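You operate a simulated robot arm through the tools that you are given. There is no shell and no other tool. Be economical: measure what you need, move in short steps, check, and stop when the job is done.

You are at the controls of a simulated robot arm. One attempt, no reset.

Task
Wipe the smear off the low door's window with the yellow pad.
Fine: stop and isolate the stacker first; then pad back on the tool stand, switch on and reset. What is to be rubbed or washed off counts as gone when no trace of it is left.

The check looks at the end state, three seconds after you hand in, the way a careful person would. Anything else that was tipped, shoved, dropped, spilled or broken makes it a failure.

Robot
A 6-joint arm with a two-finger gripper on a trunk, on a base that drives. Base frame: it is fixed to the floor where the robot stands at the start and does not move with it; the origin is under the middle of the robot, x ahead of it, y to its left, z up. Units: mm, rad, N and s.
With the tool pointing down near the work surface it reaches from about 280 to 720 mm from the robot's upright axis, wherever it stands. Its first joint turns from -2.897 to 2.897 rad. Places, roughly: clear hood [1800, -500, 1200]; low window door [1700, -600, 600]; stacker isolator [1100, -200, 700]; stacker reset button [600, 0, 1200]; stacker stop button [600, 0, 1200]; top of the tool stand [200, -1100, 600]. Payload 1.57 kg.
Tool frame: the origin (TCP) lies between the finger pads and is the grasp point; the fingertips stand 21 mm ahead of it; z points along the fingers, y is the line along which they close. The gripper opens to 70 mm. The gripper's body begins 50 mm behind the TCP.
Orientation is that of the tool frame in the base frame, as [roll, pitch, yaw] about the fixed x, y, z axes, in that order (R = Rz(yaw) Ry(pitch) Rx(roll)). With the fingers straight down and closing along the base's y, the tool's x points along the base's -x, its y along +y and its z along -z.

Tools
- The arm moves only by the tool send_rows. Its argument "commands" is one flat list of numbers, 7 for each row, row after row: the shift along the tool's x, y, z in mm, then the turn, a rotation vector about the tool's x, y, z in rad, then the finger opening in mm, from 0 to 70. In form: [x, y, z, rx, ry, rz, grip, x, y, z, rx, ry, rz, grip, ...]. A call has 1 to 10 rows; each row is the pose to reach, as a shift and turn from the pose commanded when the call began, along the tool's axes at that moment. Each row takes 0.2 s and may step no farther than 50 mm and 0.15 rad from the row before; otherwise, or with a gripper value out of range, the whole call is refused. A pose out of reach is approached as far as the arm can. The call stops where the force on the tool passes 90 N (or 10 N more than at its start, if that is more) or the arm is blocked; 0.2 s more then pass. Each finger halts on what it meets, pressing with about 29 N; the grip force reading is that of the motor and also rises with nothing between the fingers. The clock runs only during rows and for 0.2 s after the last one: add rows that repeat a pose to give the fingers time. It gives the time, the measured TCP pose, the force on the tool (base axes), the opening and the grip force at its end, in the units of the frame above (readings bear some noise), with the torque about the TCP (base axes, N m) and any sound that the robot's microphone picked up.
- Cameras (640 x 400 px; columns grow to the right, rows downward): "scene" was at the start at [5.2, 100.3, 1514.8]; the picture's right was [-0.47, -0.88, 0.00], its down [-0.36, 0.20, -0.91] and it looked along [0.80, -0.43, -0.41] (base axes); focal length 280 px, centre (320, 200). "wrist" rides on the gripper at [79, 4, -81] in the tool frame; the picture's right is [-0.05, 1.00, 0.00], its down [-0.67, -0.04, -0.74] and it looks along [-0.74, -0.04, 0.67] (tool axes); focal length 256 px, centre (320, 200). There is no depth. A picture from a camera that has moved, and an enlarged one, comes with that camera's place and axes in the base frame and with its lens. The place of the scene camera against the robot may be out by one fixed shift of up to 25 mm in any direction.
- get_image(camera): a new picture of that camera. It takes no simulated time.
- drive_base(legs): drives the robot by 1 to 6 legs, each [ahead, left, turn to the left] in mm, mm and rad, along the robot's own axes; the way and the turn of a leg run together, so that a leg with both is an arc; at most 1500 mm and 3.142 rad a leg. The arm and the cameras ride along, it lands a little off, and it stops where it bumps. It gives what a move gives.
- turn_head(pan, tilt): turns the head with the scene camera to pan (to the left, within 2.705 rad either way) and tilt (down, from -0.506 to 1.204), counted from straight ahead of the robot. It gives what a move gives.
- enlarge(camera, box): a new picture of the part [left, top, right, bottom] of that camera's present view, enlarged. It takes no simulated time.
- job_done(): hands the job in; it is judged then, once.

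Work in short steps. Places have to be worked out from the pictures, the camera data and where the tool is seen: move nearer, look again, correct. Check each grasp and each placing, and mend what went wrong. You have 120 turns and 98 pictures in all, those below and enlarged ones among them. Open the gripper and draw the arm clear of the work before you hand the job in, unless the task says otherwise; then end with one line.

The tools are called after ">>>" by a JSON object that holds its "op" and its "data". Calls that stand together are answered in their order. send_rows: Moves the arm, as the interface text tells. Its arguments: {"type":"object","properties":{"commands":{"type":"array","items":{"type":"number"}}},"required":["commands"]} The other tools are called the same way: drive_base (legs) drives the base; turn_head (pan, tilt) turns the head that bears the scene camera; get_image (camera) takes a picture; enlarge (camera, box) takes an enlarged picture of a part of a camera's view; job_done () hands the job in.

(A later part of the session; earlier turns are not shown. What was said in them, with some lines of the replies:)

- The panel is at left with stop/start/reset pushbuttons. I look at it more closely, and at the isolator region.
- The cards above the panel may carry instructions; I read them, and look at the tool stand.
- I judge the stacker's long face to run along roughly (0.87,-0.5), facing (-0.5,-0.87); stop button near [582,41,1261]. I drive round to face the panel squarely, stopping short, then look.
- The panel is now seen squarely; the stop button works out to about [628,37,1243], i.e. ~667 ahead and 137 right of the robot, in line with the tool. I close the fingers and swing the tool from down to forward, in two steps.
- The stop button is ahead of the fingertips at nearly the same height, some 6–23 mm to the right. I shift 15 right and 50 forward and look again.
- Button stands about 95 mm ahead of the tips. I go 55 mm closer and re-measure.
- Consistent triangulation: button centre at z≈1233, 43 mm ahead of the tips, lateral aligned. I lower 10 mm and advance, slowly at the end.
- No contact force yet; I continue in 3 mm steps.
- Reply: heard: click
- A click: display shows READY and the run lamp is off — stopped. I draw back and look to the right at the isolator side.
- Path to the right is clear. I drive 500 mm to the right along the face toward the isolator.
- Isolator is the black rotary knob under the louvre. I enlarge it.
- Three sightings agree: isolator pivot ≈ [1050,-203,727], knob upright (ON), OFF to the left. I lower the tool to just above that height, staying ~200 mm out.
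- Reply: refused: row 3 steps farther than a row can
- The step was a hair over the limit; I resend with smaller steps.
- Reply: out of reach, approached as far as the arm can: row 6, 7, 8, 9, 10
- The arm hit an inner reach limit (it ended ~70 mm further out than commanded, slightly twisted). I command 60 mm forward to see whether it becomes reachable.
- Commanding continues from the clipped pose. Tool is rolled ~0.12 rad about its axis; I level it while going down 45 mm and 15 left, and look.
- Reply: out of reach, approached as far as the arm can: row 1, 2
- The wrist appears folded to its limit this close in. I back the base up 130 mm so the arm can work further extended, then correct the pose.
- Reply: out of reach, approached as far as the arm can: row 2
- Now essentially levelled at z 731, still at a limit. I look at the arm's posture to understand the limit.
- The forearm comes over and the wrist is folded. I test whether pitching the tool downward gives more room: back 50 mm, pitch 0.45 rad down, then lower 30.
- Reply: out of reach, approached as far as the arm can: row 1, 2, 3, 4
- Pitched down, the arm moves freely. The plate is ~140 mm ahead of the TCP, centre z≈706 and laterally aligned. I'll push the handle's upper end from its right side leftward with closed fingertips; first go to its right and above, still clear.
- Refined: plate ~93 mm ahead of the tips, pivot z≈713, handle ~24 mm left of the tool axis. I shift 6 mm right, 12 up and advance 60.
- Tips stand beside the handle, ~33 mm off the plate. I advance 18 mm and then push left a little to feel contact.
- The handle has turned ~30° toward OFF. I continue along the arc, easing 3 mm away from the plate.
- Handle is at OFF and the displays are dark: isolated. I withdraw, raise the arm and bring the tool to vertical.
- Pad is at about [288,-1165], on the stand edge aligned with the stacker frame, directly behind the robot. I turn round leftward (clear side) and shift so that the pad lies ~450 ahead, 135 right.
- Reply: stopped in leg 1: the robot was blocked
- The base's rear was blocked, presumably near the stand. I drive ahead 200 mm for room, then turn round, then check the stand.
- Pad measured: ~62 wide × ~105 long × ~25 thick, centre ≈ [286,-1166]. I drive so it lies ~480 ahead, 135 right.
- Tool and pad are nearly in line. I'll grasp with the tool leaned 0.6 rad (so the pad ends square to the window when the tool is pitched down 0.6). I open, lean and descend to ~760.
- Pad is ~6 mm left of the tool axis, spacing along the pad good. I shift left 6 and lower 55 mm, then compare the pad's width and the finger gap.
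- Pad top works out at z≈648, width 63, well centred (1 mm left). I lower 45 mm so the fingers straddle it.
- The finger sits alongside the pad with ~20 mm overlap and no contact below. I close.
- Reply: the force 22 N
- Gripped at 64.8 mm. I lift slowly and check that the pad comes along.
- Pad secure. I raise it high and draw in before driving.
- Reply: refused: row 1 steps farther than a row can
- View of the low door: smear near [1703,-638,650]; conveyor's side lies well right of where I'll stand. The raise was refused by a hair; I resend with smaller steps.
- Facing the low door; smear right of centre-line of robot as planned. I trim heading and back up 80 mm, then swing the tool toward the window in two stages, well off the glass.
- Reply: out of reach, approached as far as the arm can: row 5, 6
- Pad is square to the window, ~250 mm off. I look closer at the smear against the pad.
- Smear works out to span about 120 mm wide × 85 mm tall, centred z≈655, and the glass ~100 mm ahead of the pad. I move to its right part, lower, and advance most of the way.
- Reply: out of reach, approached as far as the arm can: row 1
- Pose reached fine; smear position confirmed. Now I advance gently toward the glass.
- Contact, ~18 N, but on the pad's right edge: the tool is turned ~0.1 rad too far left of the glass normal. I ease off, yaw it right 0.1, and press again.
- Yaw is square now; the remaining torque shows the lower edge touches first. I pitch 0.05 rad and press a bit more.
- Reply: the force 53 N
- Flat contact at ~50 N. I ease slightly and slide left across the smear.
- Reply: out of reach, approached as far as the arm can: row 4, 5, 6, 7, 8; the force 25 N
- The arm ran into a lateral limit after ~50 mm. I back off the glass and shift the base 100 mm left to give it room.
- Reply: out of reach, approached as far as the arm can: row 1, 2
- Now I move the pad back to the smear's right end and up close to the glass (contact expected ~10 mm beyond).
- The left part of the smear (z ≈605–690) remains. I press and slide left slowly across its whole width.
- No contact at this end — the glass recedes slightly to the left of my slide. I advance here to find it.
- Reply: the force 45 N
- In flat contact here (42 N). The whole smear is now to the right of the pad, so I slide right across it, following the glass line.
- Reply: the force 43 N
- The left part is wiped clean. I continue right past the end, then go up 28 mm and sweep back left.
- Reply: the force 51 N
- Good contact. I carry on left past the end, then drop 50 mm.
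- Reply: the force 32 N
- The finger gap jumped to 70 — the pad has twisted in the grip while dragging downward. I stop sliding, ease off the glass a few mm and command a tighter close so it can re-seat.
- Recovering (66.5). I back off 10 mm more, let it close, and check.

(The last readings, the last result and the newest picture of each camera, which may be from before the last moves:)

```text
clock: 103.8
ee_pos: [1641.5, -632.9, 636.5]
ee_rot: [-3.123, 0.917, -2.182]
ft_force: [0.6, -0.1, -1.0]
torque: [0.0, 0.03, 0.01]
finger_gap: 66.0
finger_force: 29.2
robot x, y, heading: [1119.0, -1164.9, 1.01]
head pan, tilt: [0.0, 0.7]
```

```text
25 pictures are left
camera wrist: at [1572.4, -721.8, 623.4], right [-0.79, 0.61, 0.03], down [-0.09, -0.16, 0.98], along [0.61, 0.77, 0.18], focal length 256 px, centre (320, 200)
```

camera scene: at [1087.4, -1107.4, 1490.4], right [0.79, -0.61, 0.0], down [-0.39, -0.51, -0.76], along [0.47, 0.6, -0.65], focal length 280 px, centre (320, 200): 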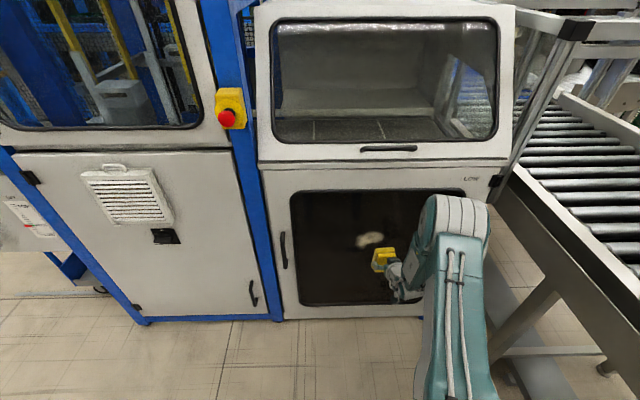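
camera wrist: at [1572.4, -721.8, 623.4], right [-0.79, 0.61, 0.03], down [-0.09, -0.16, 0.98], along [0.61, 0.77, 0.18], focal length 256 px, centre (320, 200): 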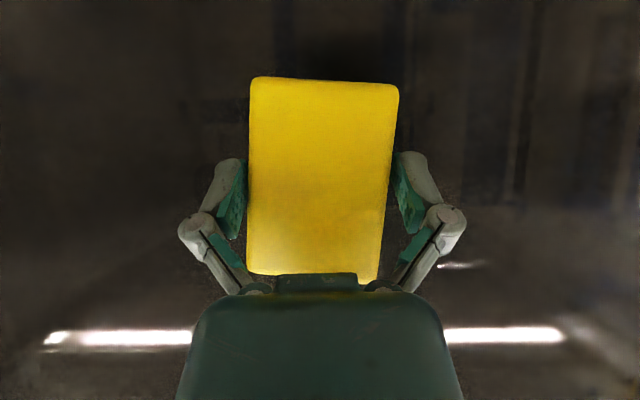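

Pad is held (66 mm), slightly turned. I retreat and raise it off the window so I can inspect the glass.

>>> {"op": "send_rows", "data": {"commands": [12, 0, -40, 0, 0, 0, 40, 0, 0, -80, 0, 0.14, 0, 40, -22, 0, -118, 0, 0.28, 0, 40, -46, 0, -156, 0, 0.42, 0, 40, -72, 0, -193, 0, 0.56, 0, 40, -101, 0, -229, 0, 0.7, 0, 40]}}

>>> {"op": "enlarge", "data": {"camera": "scene", "box": [300, 160, 480, 290]}}

```text
clock: 105.4
ee_pos: [1537.1, -675.5, 871.9]
ee_rot: [2.794, 0.31, -2.381]
ft_force: [-0.3, 0.5, -0.2]
torque: [-0.03, -0.02, 0.0]
finger_gap: 65.7
finger_force: 29.1
out of reach, approached as far as the arm can: row 4
robot x, y, heading: [1121.7, -1162.5, 1.01]
head pan, tilt: [0.0, 0.7]
stopped in row 6: the arm was blocked; the commanded pose is now the measured one
```

```text
3.08 times, centred on (390, 225) of scene
camera zoom: at [987.1, -1066.9, 1490.4], right [0.85, -0.53, 0.0], down [-0.34, -0.55, -0.76], along [0.41, 0.65, -0.65], focal length 861 px, centre (105, 123)
```

zoom: 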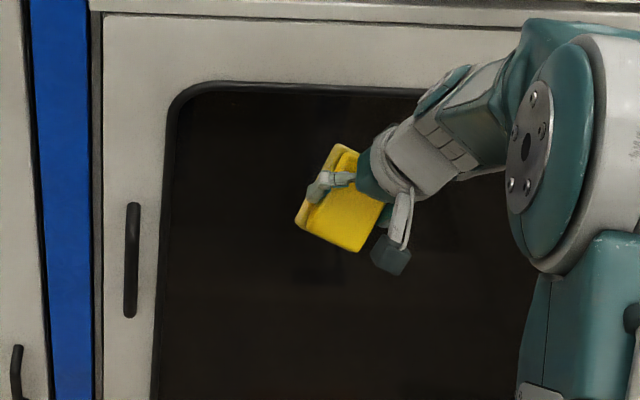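

The arm was blocked on the way and is twisted; I look at the whole scene before moving on.

>>> {"op": "get_image", "data": {"camera": "scene"}}

```text
23 pictures are left
camera scene: at [987.1, -1066.9, 1490.4], right [0.85, -0.53, 0.0], down [-0.34, -0.55, -0.76], along [0.41, 0.65, -0.65], focal length 280 px, centre (320, 200)
```

scene: 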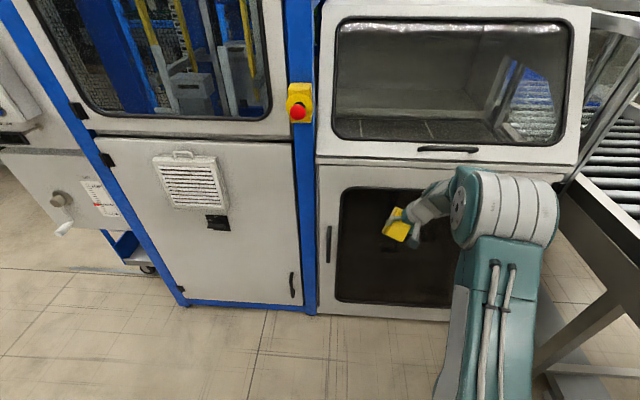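

The wrist joint may be against the cabinet or a joint stop. I back the base away 150 mm and then re-level the tool.

>>> {"op": "drive_base", "data": {"legs": [[-150, 0, 0]]}}

>>> {"op": "enlarge", "data": {"camera": "scene", "box": [300, 160, 480, 290]}}

```text
clock: 106.8
ee_pos: [1455.5, -804.8, 872.0]
ee_rot: [2.795, 0.31, -2.378]
ft_force: [0.2, -0.8, -1.1]
torque: [-0.03, -0.04, -0.01]
finger_gap: 65.3
finger_force: 28.9
robot x, y, heading: [1034.5, -1296.0, 1.012]
head pan, tilt: [0.0, 0.7]
```

```text
3.08 times, centred on (390, 225) of scene
camera zoom: at [905.4, -1196.2, 1490.4], right [0.85, -0.53, 0.0], down [-0.34, -0.55, -0.76], along [0.41, 0.65, -0.65], focal length 861 px, centre (105, 123)
```

zoom: 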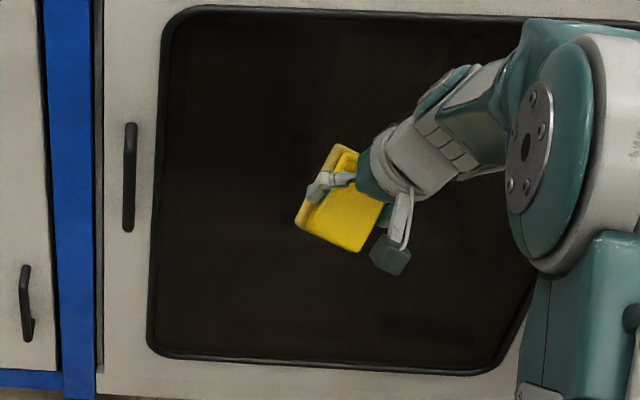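

I untwist the tool toward vertical while pulling back, right and up (rotation vector computed from the measured pose).

>>> {"op": "send_rows", "data": {"commands": [21, -4, -36.6, 0.051, 0.058, -0.032, 40, 42, -8, -73, 0.101, 0.116, -0.063, 40, 63, -12, -110, 0.152, 0.174, -0.095, 40, 85, -16, -146, 0.203, 0.232, -0.127, 40, 106, -20, -183, 0.253, 0.29, -0.158, 40, 127, -24, -219, 0.304, 0.348, -0.19, 40]}}

>>> {"op": "enlarge", "data": {"camera": "scene", "box": [300, 140, 480, 270]}}

```text
clock: 108.2
ee_pos: [1389.6, -1000.1, 1021.6]
ee_rot: [-3.138, 0.001, -2.132]
ft_force: [-0.7, -0.2, -2.1]
torque: [-0.01, 0.02, 0.01]
finger_gap: 65.1
finger_force: 29.3
robot x, y, heading: [1035.3, -1295.0, 1.016]
head pan, tilt: [0.0, 0.7]
```

```text
3.08 times, centred on (390, 205) of scene
camera zoom: at [904.5, -1196.8, 1490.3], right [0.85, -0.53, 0.0], down [-0.34, -0.55, -0.76], along [0.41, 0.65, -0.65], focal length 861 px, centre (105, 185)
```

zoom: 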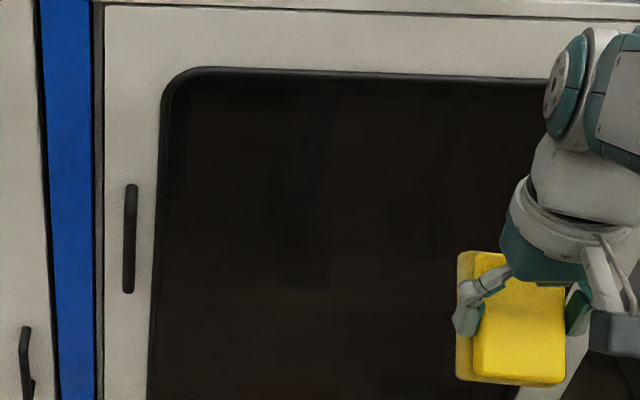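

The tool is upright and the pad held. The smear area looks clean; a tight enlargement to be sure.

>>> {"op": "enlarge", "data": {"camera": "scene", "box": [350, 180, 450, 240]}}

>>> {"op": "get_image", "data": {"camera": "wrist"}}

```text
6.40 times, centred on (400, 210) of scene
camera zoom: at [904.5, -1196.8, 1490.3], right [0.85, -0.53, 0.0], down [-0.34, -0.55, -0.76], along [0.41, 0.65, -0.65], focal length 1791 px, centre (-192, 136)
```

zoom: 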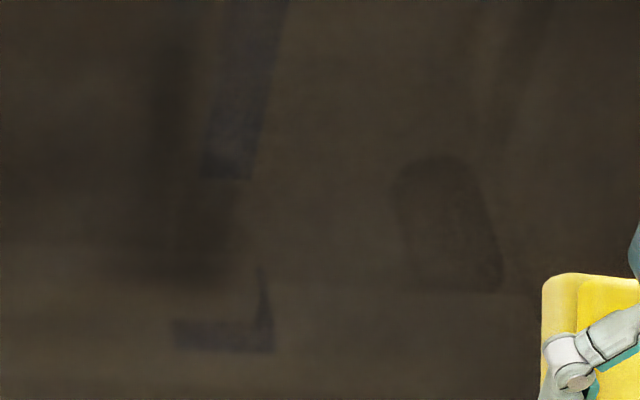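

```text
19 pictures are left
camera wrist: at [1344.8, -1064.3, 1104.6], right [-0.82, 0.58, 0.0], down [0.38, 0.55, 0.74], along [0.43, 0.61, -0.67], focal length 256 px, centre (320, 200)
```

wrist: 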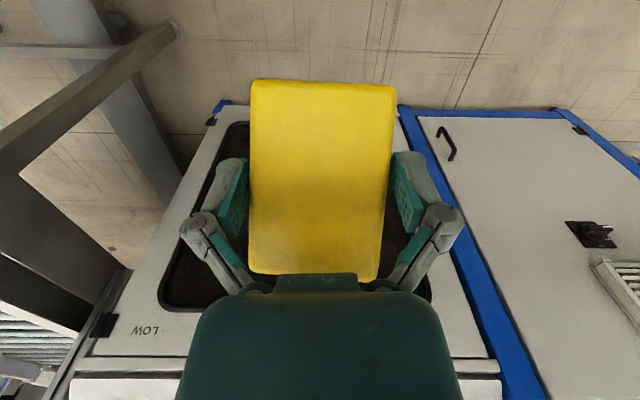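

Glass is clean — only reflections. I draw the arm in and drive back toward the stand: ahead, left, turn round.

>>> {"op": "send_rows", "data": {"commands": [35, 0, -28, 0, 0, 0, 40, 70, 0, -56, 0, 0, 0, 40, 100, 0, -84, 0, 0, 0, 40]}}

>>> {"op": "drive_base", "data": {"legs": [[310, 0, 0], [0, 560, 0], [0, 0, 3.135]]}}

```text
clock: 109.0
ee_pos: [1336.9, -1082.0, 1103.0]
ee_rot: [-3.141, 0.0, -2.131]
ft_force: [0.6, 0.6, 0.3]
torque: [-0.02, 0.03, 0.0]
finger_gap: 64.7
finger_force: 29.0
robot x, y, heading: [1034.1, -1292.3, 1.004]
head pan, tilt: [0.0, 0.7]
```

```text
clock: 121.2
ee_pos: [425.1, -943.2, 1104.6]
ee_rot: [-3.141, 0.002, 1.014]
ft_force: [0.0, 0.3, -1.2]
torque: [0.03, 0.0, 0.03]
finger_gap: 61.5
finger_force: 28.7
robot x, y, heading: [723.3, -730.7, -2.128]
head pan, tilt: [0.0, 0.7]
```

>>> {"op": "drive_base", "data": {"legs": [[110, 3, -0.01]]}}

>>> {"op": "get_image", "data": {"camera": "wrist"}}

```text
clock: 122.4
ee_pos: [367.3, -1036.1, 1103.5]
ee_rot: [-3.14, 0.001, 1.004]
ft_force: [-0.2, -1.0, -0.2]
torque: [0.02, 0.01, -0.01]
finger_gap: 61.5
finger_force: 28.9
robot x, y, heading: [669.1, -827.0, -2.142]
head pan, tilt: [0.0, 0.7]
```

```text
18 pictures are left
camera wrist: at [413.9, -970.0, 1184.6], right [0.81, -0.58, 0.0], down [-0.39, -0.54, 0.75], along [-0.43, -0.61, -0.67], focal length 256 px, centre (320, 200)
```

wrist: 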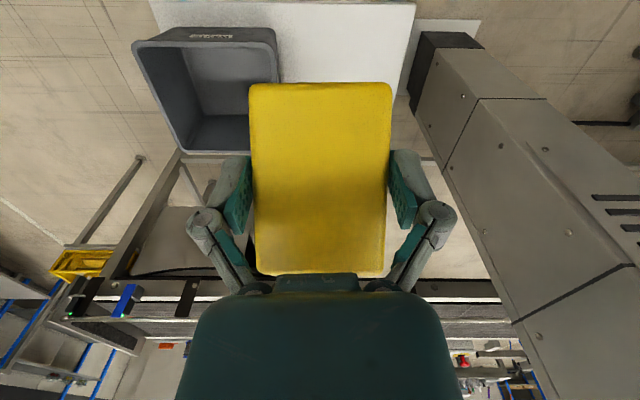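

I lean the tool and bring the pad over its original spot, to z≈760.

>>> {"op": "send_rows", "data": {"commands": [-17.4, 1, 42.9, 0, 0.082, 0, 40, -34.8, 2, 85.8, 0, 0.164, 0, 40, -52.2, 3, 128.6, 0, 0.246, 0, 40, -69.6, 4, 171.5, 0, 0.328, 0, 40, -87, 5, 214.4, 0, 0.41, 0, 40, -104.4, 6, 257.3, 0, 0.492, 0, 40, -121.8, 7, 300, 0, 0.574, 0, 40, -139.5, 8, 343, 0, 0.655, 0, 40]}}

>>> {"op": "turn_head", "data": {"pan": -0.25, "tilt": 0.8}}

>>> {"op": "enlarge", "data": {"camera": "scene", "box": [260, 150, 440, 290]}}

```text
clock: 124.2
ee_pos: [298.4, -1160.1, 762.0]
ee_rot: [3.14, -0.653, 1.002]
ft_force: [-0.6, 0.2, -0.6]
torque: [-0.01, -0.01, 0.01]
finger_gap: 61.7
finger_force: 28.7
robot x, y, heading: [663.6, -826.8, -2.137]
head pan, tilt: [0.0, 0.7]
```

```text
clock: 125.0
ee_pos: [299.8, -1158.9, 761.7]
ee_rot: [-3.14, -0.654, 1.005]
ft_force: [0.3, 0.1, -0.7]
torque: [-0.04, -0.01, -0.04]
finger_gap: 61.5
finger_force: 29.1
robot x, y, heading: [669.3, -822.1, -2.138]
head pan, tilt: [-0.25, 0.799]
```

```text
2.86 times, centred on (350, 220) of scene
camera zoom: at [753.5, -927.7, 1482.2], right [-0.68, 0.73, 0.0], down [0.52, 0.49, -0.7], along [-0.51, -0.48, -0.72], focal length 800 px, centre (234, 143)
```

zoom: 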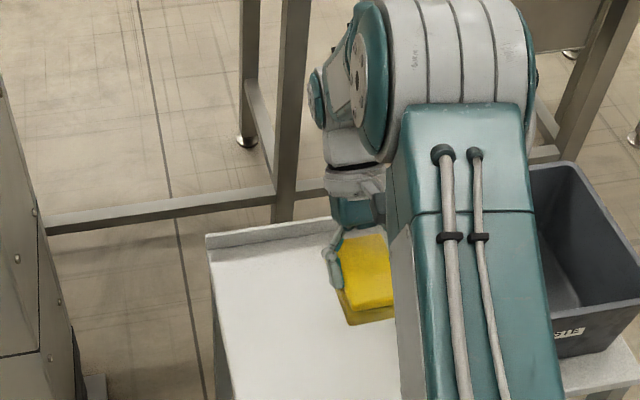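

Over the spot. I lower 90 mm, then feel for the stand in small steps.

>>> {"op": "send_rows", "data": {"commands": [-20, 0, 26, 0, 0, 0, 40, -40, 0, 52, 0, 0, 0, 40, -54.7, 0, 71.5, 0, 0, 0, 40, -57, 0, 74.6, 0, 0, 0, 40]}}

>>> {"op": "send_rows", "data": {"commands": [-1.8, 0, 2.4, 0, 0, 0, 40, -3.6, 0, 4.8, 0, 0, 0, 40]}}

```text
clock: 126.0
ee_pos: [298.0, -1157.9, 666.2]
ee_rot: [3.141, -0.655, 1.006]
ft_force: [-1.2, 0.2, -1.5]
torque: [0.02, 0.03, -0.04]
finger_gap: 61.5
finger_force: 28.7
robot x, y, heading: [671.6, -826.9, -2.14]
head pan, tilt: [-0.25, 0.799]
```

```text
clock: 126.6
ee_pos: [298.9, -1158.7, 660.4]
ee_rot: [3.141, -0.654, 1.006]
ft_force: [-0.9, 0.3, -1.2]
torque: [-0.02, 0.0, 0.02]
finger_gap: 61.2
finger_force: 29.3
robot x, y, heading: [669.0, -825.0, -2.135]
head pan, tilt: [-0.25, 0.799]
```

>>> {"op": "send_rows", "data": {"commands": [-1.2, 0, 1.6, 0, 0, 0, 40, -2.4, 0, 3.2, 0, 0, 0, 40]}}

>>> {"op": "send_rows", "data": {"commands": [-1.2, 0, 1.6, 0, 0, 0, 40, -1.8, 0, 2.4, 0, 0, 0, 40]}}

```text
clock: 127.2
ee_pos: [299.6, -1157.7, 657.6]
ee_rot: [-3.141, -0.655, 1.004]
ft_force: [1.6, 1.9, 7.7]
torque: [0.21, 0.25, -0.1]
finger_gap: 61.2
finger_force: 29.4
robot x, y, heading: [665.5, -825.0, -2.141]
head pan, tilt: [-0.25, 0.799]
```

```text
clock: 127.8
ee_pos: [298.9, -1157.2, 656.8]
ee_rot: [-3.138, -0.652, 1.003]
ft_force: [-0.5, 6.2, 38.1]
torque: [0.25, -0.03, -0.13]
finger_gap: 61.8
finger_force: 28.9
robot x, y, heading: [667.8, -830.9, -2.136]
head pan, tilt: [-0.25, 0.799]
```

Pad rests on the stand. I ease up 2 mm and open.

>>> {"op": "send_rows", "data": {"commands": [1.2, 0, -1.6, 0, 0, 0, 61, 1.2, 0, -1.6, 0, 0, 0, 64, 1.2, 0, -1.6, 0, 0, 0, 68, 1.2, 0, -1.6, 0, 0, 0, 70, 1.2, 0, -1.6, 0, 0, 0, 70]}}

>>> {"op": "get_image", "data": {"camera": "wrist"}}

```text
clock: 129.0
ee_pos: [298.5, -1157.2, 653.5]
ee_rot: [3.141, -0.652, 1.005]
ft_force: [0.0, 0.1, -0.5]
torque: [0.03, -0.02, 0.01]
finger_gap: 70.4
finger_force: 0.0
robot x, y, heading: [669.1, -828.1, -2.134]
head pan, tilt: [-0.25, 0.799]
```

```text
16 pictures are left
camera wrist: at [310.6, -1148.1, 768.9], right [0.82, -0.57, -0.03], down [-0.56, -0.81, 0.19], along [-0.13, -0.13, -0.98], focal length 256 px, centre (320, 200)
```

wrist: 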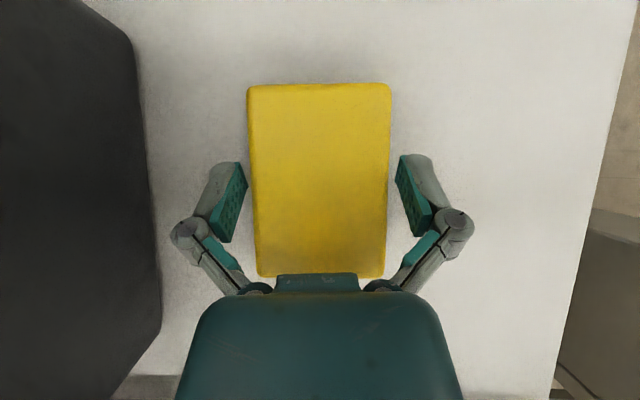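

The pad lies free between the fingers. I lift straight up and away, checking the pad stays.

>>> {"op": "send_rows", "data": {"commands": [6, 0, -8, 0, 0, 0, 70, 15, 0, -20, 0, 0, 0, 70, 30, 0, -40, 0, 0, 0, 70, 57, 0, -75, 0, 0, 0, 70, 84, 0, -110, 0, 0, 0, 70, 111, 0, -145, 0, 0, 0, 70, 138, 0, -180, 0, -0.13, 0, 70, 165, 0, -215, 0, -0.26, 0, 70, 195, 0, -250, 0, -0.39, 0, 40, 225, 0, -285, 0, -0.52, 0, 0]}}

>>> {"op": "enlarge", "data": {"camera": "scene", "box": [260, 150, 440, 290]}}

```text
clock: 131.2
ee_pos: [301.9, -1153.6, 1017.9]
ee_rot: [3.141, -0.135, 1.004]
ft_force: [0.2, -0.8, 0.5]
torque: [0.0, -0.01, 0.01]
finger_gap: 0.0
finger_force: 28.2
robot x, y, heading: [667.4, -827.1, -2.137]
head pan, tilt: [-0.25, 0.799]
```

```text
2.86 times, centred on (350, 220) of scene
camera zoom: at [754.3, -927.2, 1482.1], right [-0.68, 0.73, 0.0], down [0.52, 0.49, -0.7], along [-0.51, -0.48, -0.72], focal length 800 px, centre (234, 143)
```

zoom: 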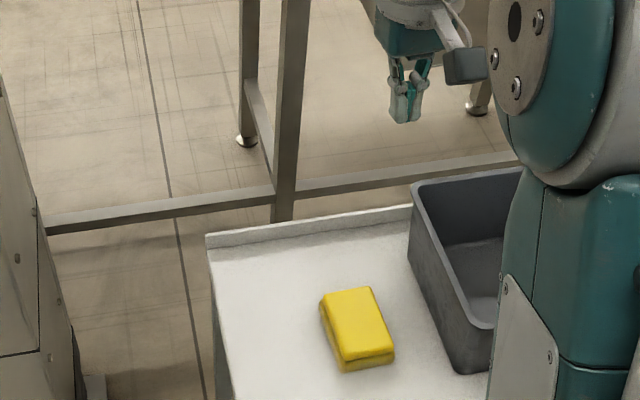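

Pad is back flat on the stand near its original spot. I draw in the arm and drive back to the isolator station.

>>> {"op": "send_rows", "data": {"commands": [40, 0, -25, 0, 0.04, 0, 0, 80, 0, -45, 0, 0.08, 0, 0, 120, 0, -65, 0, 0.135, 0, 0]}}

>>> {"op": "drive_base", "data": {"legs": [[-130, 0, 0], [0, 0, -3.14], [0, 150, 0], [-165, 0, 0]]}}

>>> {"op": "turn_head", "data": {"pan": -0.2, "tilt": 0.6}}

```text
clock: 132.0
ee_pos: [362.7, -1057.9, 1100.1]
ee_rot: [3.141, -0.271, 1.007]
ft_force: [-0.9, 0.2, -0.5]
torque: [0.03, 0.0, -0.01]
finger_gap: 0.0
finger_force: 28.9
robot x, y, heading: [667.5, -827.6, -2.138]
head pan, tilt: [-0.25, 0.799]
```

```text
clock: 142.6
ee_pos: [827.7, -540.7, 1098.9]
ee_rot: [-3.139, -0.27, -2.134]
ft_force: [0.3, -0.4, 0.7]
torque: [-0.02, -0.04, 0.0]
finger_gap: 0.1
finger_force: 28.7
robot x, y, heading: [522.8, -773.5, 1.005]
head pan, tilt: [-0.25, 0.799]
```

```text
clock: 143.3
ee_pos: [828.5, -540.7, 1100.4]
ee_rot: [3.141, -0.27, -2.133]
ft_force: [-0.2, 0.3, -0.7]
torque: [0.01, 0.03, -0.02]
finger_gap: 0.0
finger_force: 28.9
robot x, y, heading: [521.2, -779.5, 1.004]
head pan, tilt: [-0.201, 0.6]
```

Now the handle's right end must be pushed down. I bring the tool forward first, pitching it up toward the working tilt.

>>> {"op": "send_rows", "data": {"commands": [-43, -7, -2, 0, -0.13, 0, 0, -86, -14, -3, 0, -0.26, 0, 0, -129, -21, -5, 0, -0.39, 0, 0, -171, -28, -6, 0, -0.52, 0, 0, -214, -36, -8, 0, -0.65, 0, 0, -257, -43, -9, 0, -0.78, 0, 0]}}

```text
clock: 144.8
ee_pos: [1000.0, -354.3, 1039.2]
ee_rot: [3.14, 0.512, -2.134]
ft_force: [-0.4, -0.9, 0.2]
torque: [0.02, 0.0, -0.05]
finger_gap: 0.1
finger_force: 28.6
robot x, y, heading: [527.1, -768.9, 1.008]
head pan, tilt: [-0.201, 0.6]
```

>>> {"op": "send_rows", "data": {"commands": [11.4, 0, 40.7, 0, -0.0857, 0, 0, 22.7, 1, 81.3, 0, -0.171, 0, 0, 34, 2, 122, 0, -0.257, 0, 0, 45.5, 2, 162.6, 0, -0.343, 0, 0, 56.9, 3, 203.3, 0, -0.428, 0, 0, 68.2, 3, 244, 0, -0.514, 0, 0, 79.6, 4, 284.6, 0, -0.6, 0, 0]}}

>>> {"op": "get_image", "data": {"camera": "wrist"}}

```text
clock: 146.3
ee_pos: [1035.9, -293.8, 751.5]
ee_rot: [-3.141, 1.115, -2.134]
ft_force: [0.5, -0.3, 0.4]
torque: [-0.01, 0.03, 0.02]
finger_gap: 0.0
finger_force: 28.5
robot x, y, heading: [524.8, -774.2, 1.003]
head pan, tilt: [-0.201, 0.6]
```

```text
14 pictures are left
camera wrist: at [975.4, -382.3, 717.7], right [-0.83, 0.55, 0.05], down [-0.17, -0.34, 0.93], along [0.53, 0.76, 0.37], focal length 256 px, centre (320, 200)
```

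wrist: 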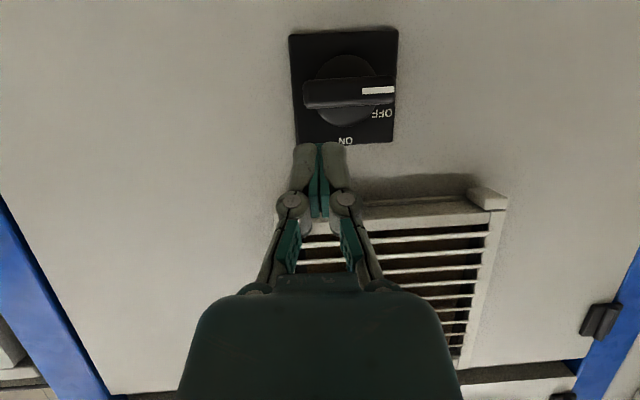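

Handle is horizontal as left; the tips are ~28 mm above and 20 mm right of the pivot. I advance 80 mm beside the plate and push down along the arc.

>>> {"op": "send_rows", "data": {"commands": [-17, 0, 36, 0, 0, 0, 0, -30, 0, 60, 0, 0, 0, 0, -35.6, 0, 72.7, 0, 0, 0, 0]}}

>>> {"op": "send_rows", "data": {"commands": [9, 0, 4.4, 0, 0, 0, 0, 16, -4, 7.9, 0, 0, 0, 0, 25, -7, 12.3, 0, 0, 0, 0]}}

>>> {"op": "get_image", "data": {"camera": "wrist"}}

```text
clock: 147.2
ee_pos: [1076.9, -225.3, 751.3]
ee_rot: [3.139, 1.11, -2.137]
ft_force: [-0.2, 0.3, 0.8]
torque: [-0.02, -0.01, -0.01]
finger_gap: 0.0
finger_force: 28.7
robot x, y, heading: [521.4, -775.1, 1.002]
head pan, tilt: [-0.201, 0.6]
```

```text
clock: 147.9
ee_pos: [1083.2, -229.5, 723.1]
ee_rot: [3.138, 1.11, -2.137]
ft_force: [0.0, -0.1, 0.8]
torque: [-0.02, 0.0, 0.0]
finger_gap: 0.0
finger_force: 28.1
robot x, y, heading: [527.2, -770.5, 1.003]
head pan, tilt: [-0.201, 0.6]
```

```text
13 pictures are left
camera wrist: at [1022.2, -317.8, 688.2], right [-0.83, 0.55, 0.05], down [-0.17, -0.33, 0.93], along [0.53, 0.76, 0.37], focal length 256 px, centre (320, 200)
```

wrist: 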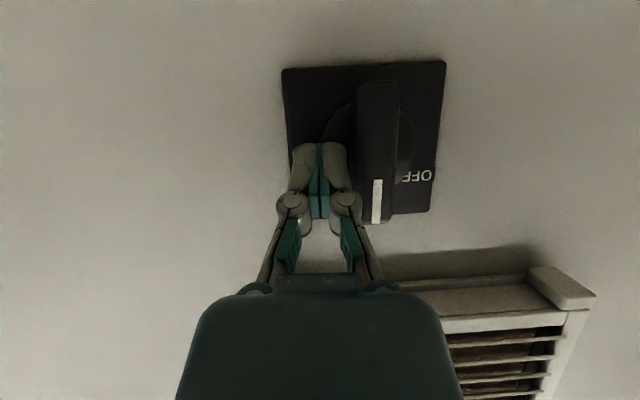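

The handle has snapped upright to ON. I back off and look at the panel.

>>> {"op": "send_rows", "data": {"commands": [4, -8, -4, 0, 0, 0, 0, 12, -8, -35, 0, 0, 0, 0, 22, -8, -80, 0, 0, 0, 0, -5, -8, -112, 0, 0.06, 0, 0, -35, -8, -140, 0, 0.12, 0, 0, -70, -8, -165, 0, 0.2, 0, 0]}}

>>> {"op": "turn_head", "data": {"pan": 0.1, "tilt": 0.55}}

>>> {"op": "get_image", "data": {"camera": "scene"}}

```text
clock: 149.3
ee_pos: [1027.7, -332.1, 858.0]
ee_rot: [3.139, 0.907, -2.135]
ft_force: [1.1, -0.6, 0.4]
torque: [0.03, -0.03, -0.02]
finger_gap: 0.0
finger_force: 28.4
robot x, y, heading: [523.5, -775.6, 1.005]
head pan, tilt: [-0.201, 0.6]
```

```text
clock: 150.2
ee_pos: [1028.3, -332.2, 858.3]
ee_rot: [3.139, 0.91, -2.134]
ft_force: [-0.4, 0.1, -0.7]
torque: [0.01, 0.02, -0.02]
finger_gap: 0.2
finger_force: 28.7
robot x, y, heading: [522.8, -774.8, 0.999]
head pan, tilt: [0.099, 0.55]
```

```text
12 pictures are left
camera scene: at [387.5, -670.6, 1503.5], right [0.89, -0.45, 0.0], down [-0.24, -0.47, -0.85], along [0.38, 0.76, -0.52], focal length 280 px, centre (320, 200)
```

scene: 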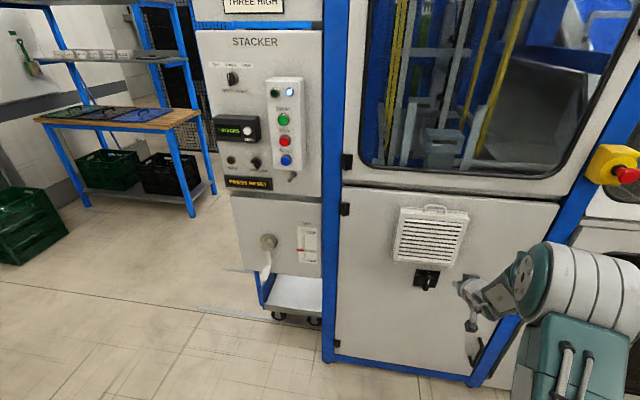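

The display now reads PRESS RESET. I raise the arm with the tool level and drive back to the button panel.

>>> {"op": "send_rows", "data": {"commands": [-21, 0, -39, 0, -0.04, 0, 0, -42, 0, -78, 0, -0.08, 0, 0, -63, 0, -117, 0, -0.14, 0, 0, -84, 0, -156, 0, -0.24, 0, 0, -105, 0, -195, 0, -0.34, 0, 0, -127, 0, -234, 0, -0.44, 0, 0, -148, 0, -273, 0, -0.55, 0, 0, -169, 0, -312, 0, -0.66, 0, 0]}}

>>> {"op": "drive_base", "data": {"legs": [[0, 490, 0], [75, 0, 0]]}}

>>> {"op": "get_image", "data": {"camera": "wrist"}}

```text
clock: 151.9
ee_pos: [949.6, -453.9, 1184.8]
ee_rot: [0.291, 1.569, 1.298]
ft_force: [0.2, -0.8, -0.2]
torque: [-0.01, 0.02, 0.0]
finger_gap: 0.0
finger_force: 28.4
robot x, y, heading: [526.9, -773.3, 1.004]
head pan, tilt: [0.099, 0.55]
```

```text
clock: 155.5
ee_pos: [585.8, -135.1, 1182.7]
ee_rot: [1.559, 1.57, 2.56]
ft_force: [0.2, -0.5, 0.3]
torque: [0.02, -0.01, -0.01]
finger_gap: 0.0
finger_force: 28.4
robot x, y, heading: [152.3, -449.8, 0.999]
head pan, tilt: [0.099, 0.55]
```

```text
11 pictures are left
camera wrist: at [538.7, -200.6, 1104.4], right [-0.84, 0.54, 0.06], down [-0.37, -0.65, 0.67], along [0.4, 0.54, 0.74], focal length 256 px, centre (320, 200)
```

wrist: 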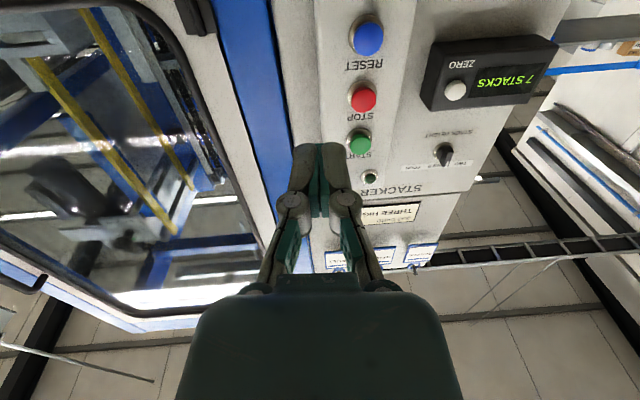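

Reset button: 40 mm left, z≈1179, ~160 mm ahead of the tips. I align and advance 115.

>>> {"op": "send_rows", "data": {"commands": [2, 20, 30, 0, 0, 0, 0, 4, 40, 60, 0, 0, 0, 0, 4, 40, 100, 0, 0, 0, 0, 4, 40, 115, 0, 0, 0, 0]}}

>>> {"op": "get_image", "data": {"camera": "wrist"}}

```text
clock: 156.5
ee_pos: [612.8, -14.3, 1180.4]
ee_rot: [2.085, 1.569, 3.084]
ft_force: [-0.4, -0.3, -0.3]
torque: [-0.01, 0.0, -0.01]
finger_gap: 0.1
finger_force: 29.1
robot x, y, heading: [154.9, -453.4, 1.002]
head pan, tilt: [0.099, 0.55]
```

```text
10 pictures are left
camera wrist: at [567.3, -80.3, 1101.6], right [-0.84, 0.54, 0.05], down [-0.37, -0.65, 0.67], along [0.4, 0.54, 0.74], focal length 256 px, centre (320, 200)
```

wrist: 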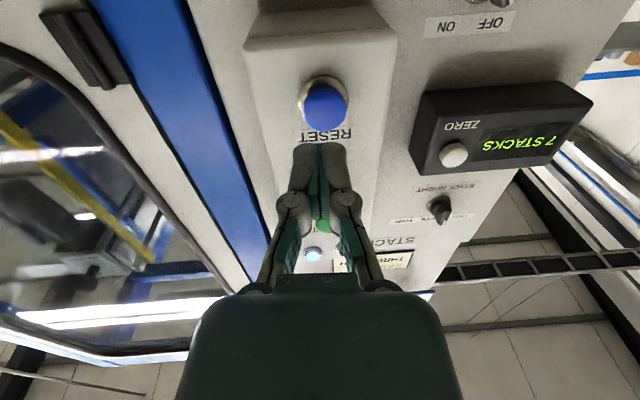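

Aligned within 3 mm, ~45 mm to go. I advance and press in 3 mm steps.

>>> {"op": "send_rows", "data": {"commands": [2, 2, 20, 0, 0, 0, 0, 2, 2, 40, 0, 0, 0, 0, 2, 2, 46, 0, 0, 0, 0, 2, 2, 49, 0, 0, 0, 0, 2, 2, 52, 0, 0, 0, 0]}}

```text
clock: 157.7
ee_pos: [637.1, 29.1, 1177.3]
ee_rot: [2.379, 1.57, -2.905]
ft_force: [-12.1, -17.1, -6.2]
torque: [-0.08, 0.03, -0.05]
finger_gap: 6.2
finger_force: 28.6
robot x, y, heading: [159.1, -452.9, 0.996]
head pan, tilt: [0.099, 0.55]
heard: click
```

Click heard. I back off and read the panel.

>>> {"op": "send_rows", "data": {"commands": [0, 0, -30, 0, 0, 0, 0, 0, 0, -75, 0, 0, 0, 0, 0, 0, -120, 0, 0, 0, 0, 0, 0, -160, 0, 0, 0, 0]}}

>>> {"op": "enlarge", "data": {"camera": "scene", "box": [280, 80, 520, 280]}}

```text
clock: 158.7
ee_pos: [551.4, -106.2, 1177.7]
ee_rot: [1.602, 1.569, 2.602]
ft_force: [0.1, 0.3, -0.5]
torque: [0.02, 0.0, 0.01]
finger_gap: 0.0
finger_force: 28.9
robot x, y, heading: [158.2, -451.5, 0.997]
head pan, tilt: [0.099, 0.55]
```

```text
2.00 times, centred on (400, 180) of scene
camera zoom: at [17.6, -347.3, 1503.5], right [0.89, -0.46, 0.0], down [-0.24, -0.47, -0.85], along [0.39, 0.76, -0.52], focal length 560 px, centre (160, 240)
```

zoom: 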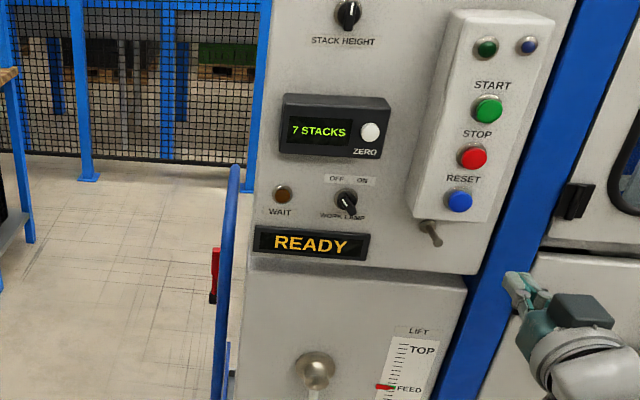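

READY is shown, lamps normal. A last check on the window and stand from here while I open the gripper and draw back.

>>> {"op": "send_rows", "data": {"commands": [0, 0, -40, 0, 0, 0, 20, 0, 0, -60, 0, 0, 0, 40, 0, 0, -60, 0, 0, 0, 40]}}

>>> {"op": "turn_head", "data": {"pan": -0.85, "tilt": 0.4}}

>>> {"op": "get_image", "data": {"camera": "scene"}}

```text
clock: 159.5
ee_pos: [519.6, -158.1, 1179.4]
ee_rot: [1.271, 1.568, 2.271]
ft_force: [-0.9, 0.5, -0.1]
torque: [0.0, 0.0, -0.01]
finger_gap: 39.8
finger_force: 0.0
robot x, y, heading: [156.0, -453.2, 0.995]
head pan, tilt: [0.099, 0.55]
```

```text
clock: 160.7
ee_pos: [520.1, -156.6, 1178.9]
ee_rot: [1.344, 1.568, 2.343]
ft_force: [-0.1, -0.9, 0.1]
torque: [-0.02, 0.0, -0.01]
finger_gap: 39.9
finger_force: 0.1
robot x, y, heading: [154.5, -448.3, 0.997]
head pan, tilt: [-0.85, 0.4]
```

```text
8 pictures are left
camera scene: at [68.4, -413.8, 1517.2], right [0.15, -0.99, 0.0], down [-0.38, -0.06, -0.92], along [0.91, 0.14, -0.39], focal length 280 px, centre (320, 200)
```

scene: 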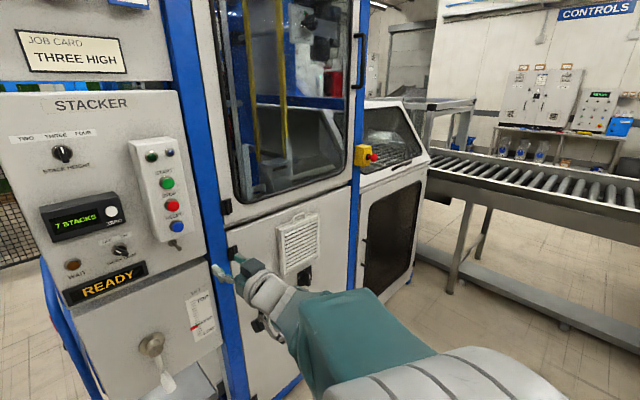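

>>> {"op": "enlarge", "data": {"camera": "scene", "box": [350, 180, 440, 310]}}

```text
3.08 times, centred on (395, 245) of scene
camera zoom: at [68.4, -413.8, 1517.2], right [0.15, -0.99, 0.0], down [-0.38, -0.06, -0.92], along [0.91, 0.14, -0.39], focal length 861 px, centre (89, 62)
```

zoom: 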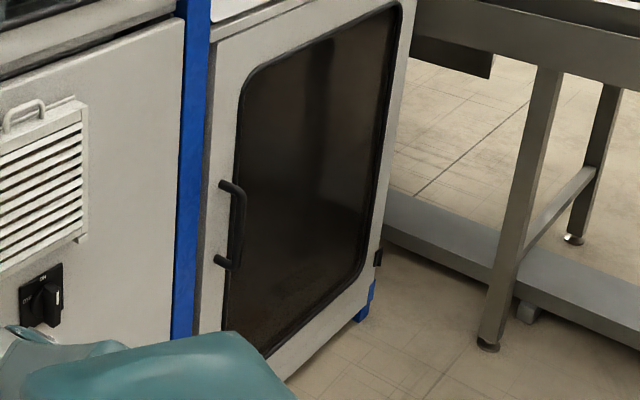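

The window is clean, the isolator is ON, the panel shows READY, the pad is on the stand, and the arm is clear with the gripper open. I hand in.

>>> {"op": "job_done", "data": {}}

```text
The job is handed in.
```

The smear is wiped off the low door's window: I stopped and isolated the stacker first, put the pad back on the tool stand, switched the isolator on and reset, and the panel now reads READY.
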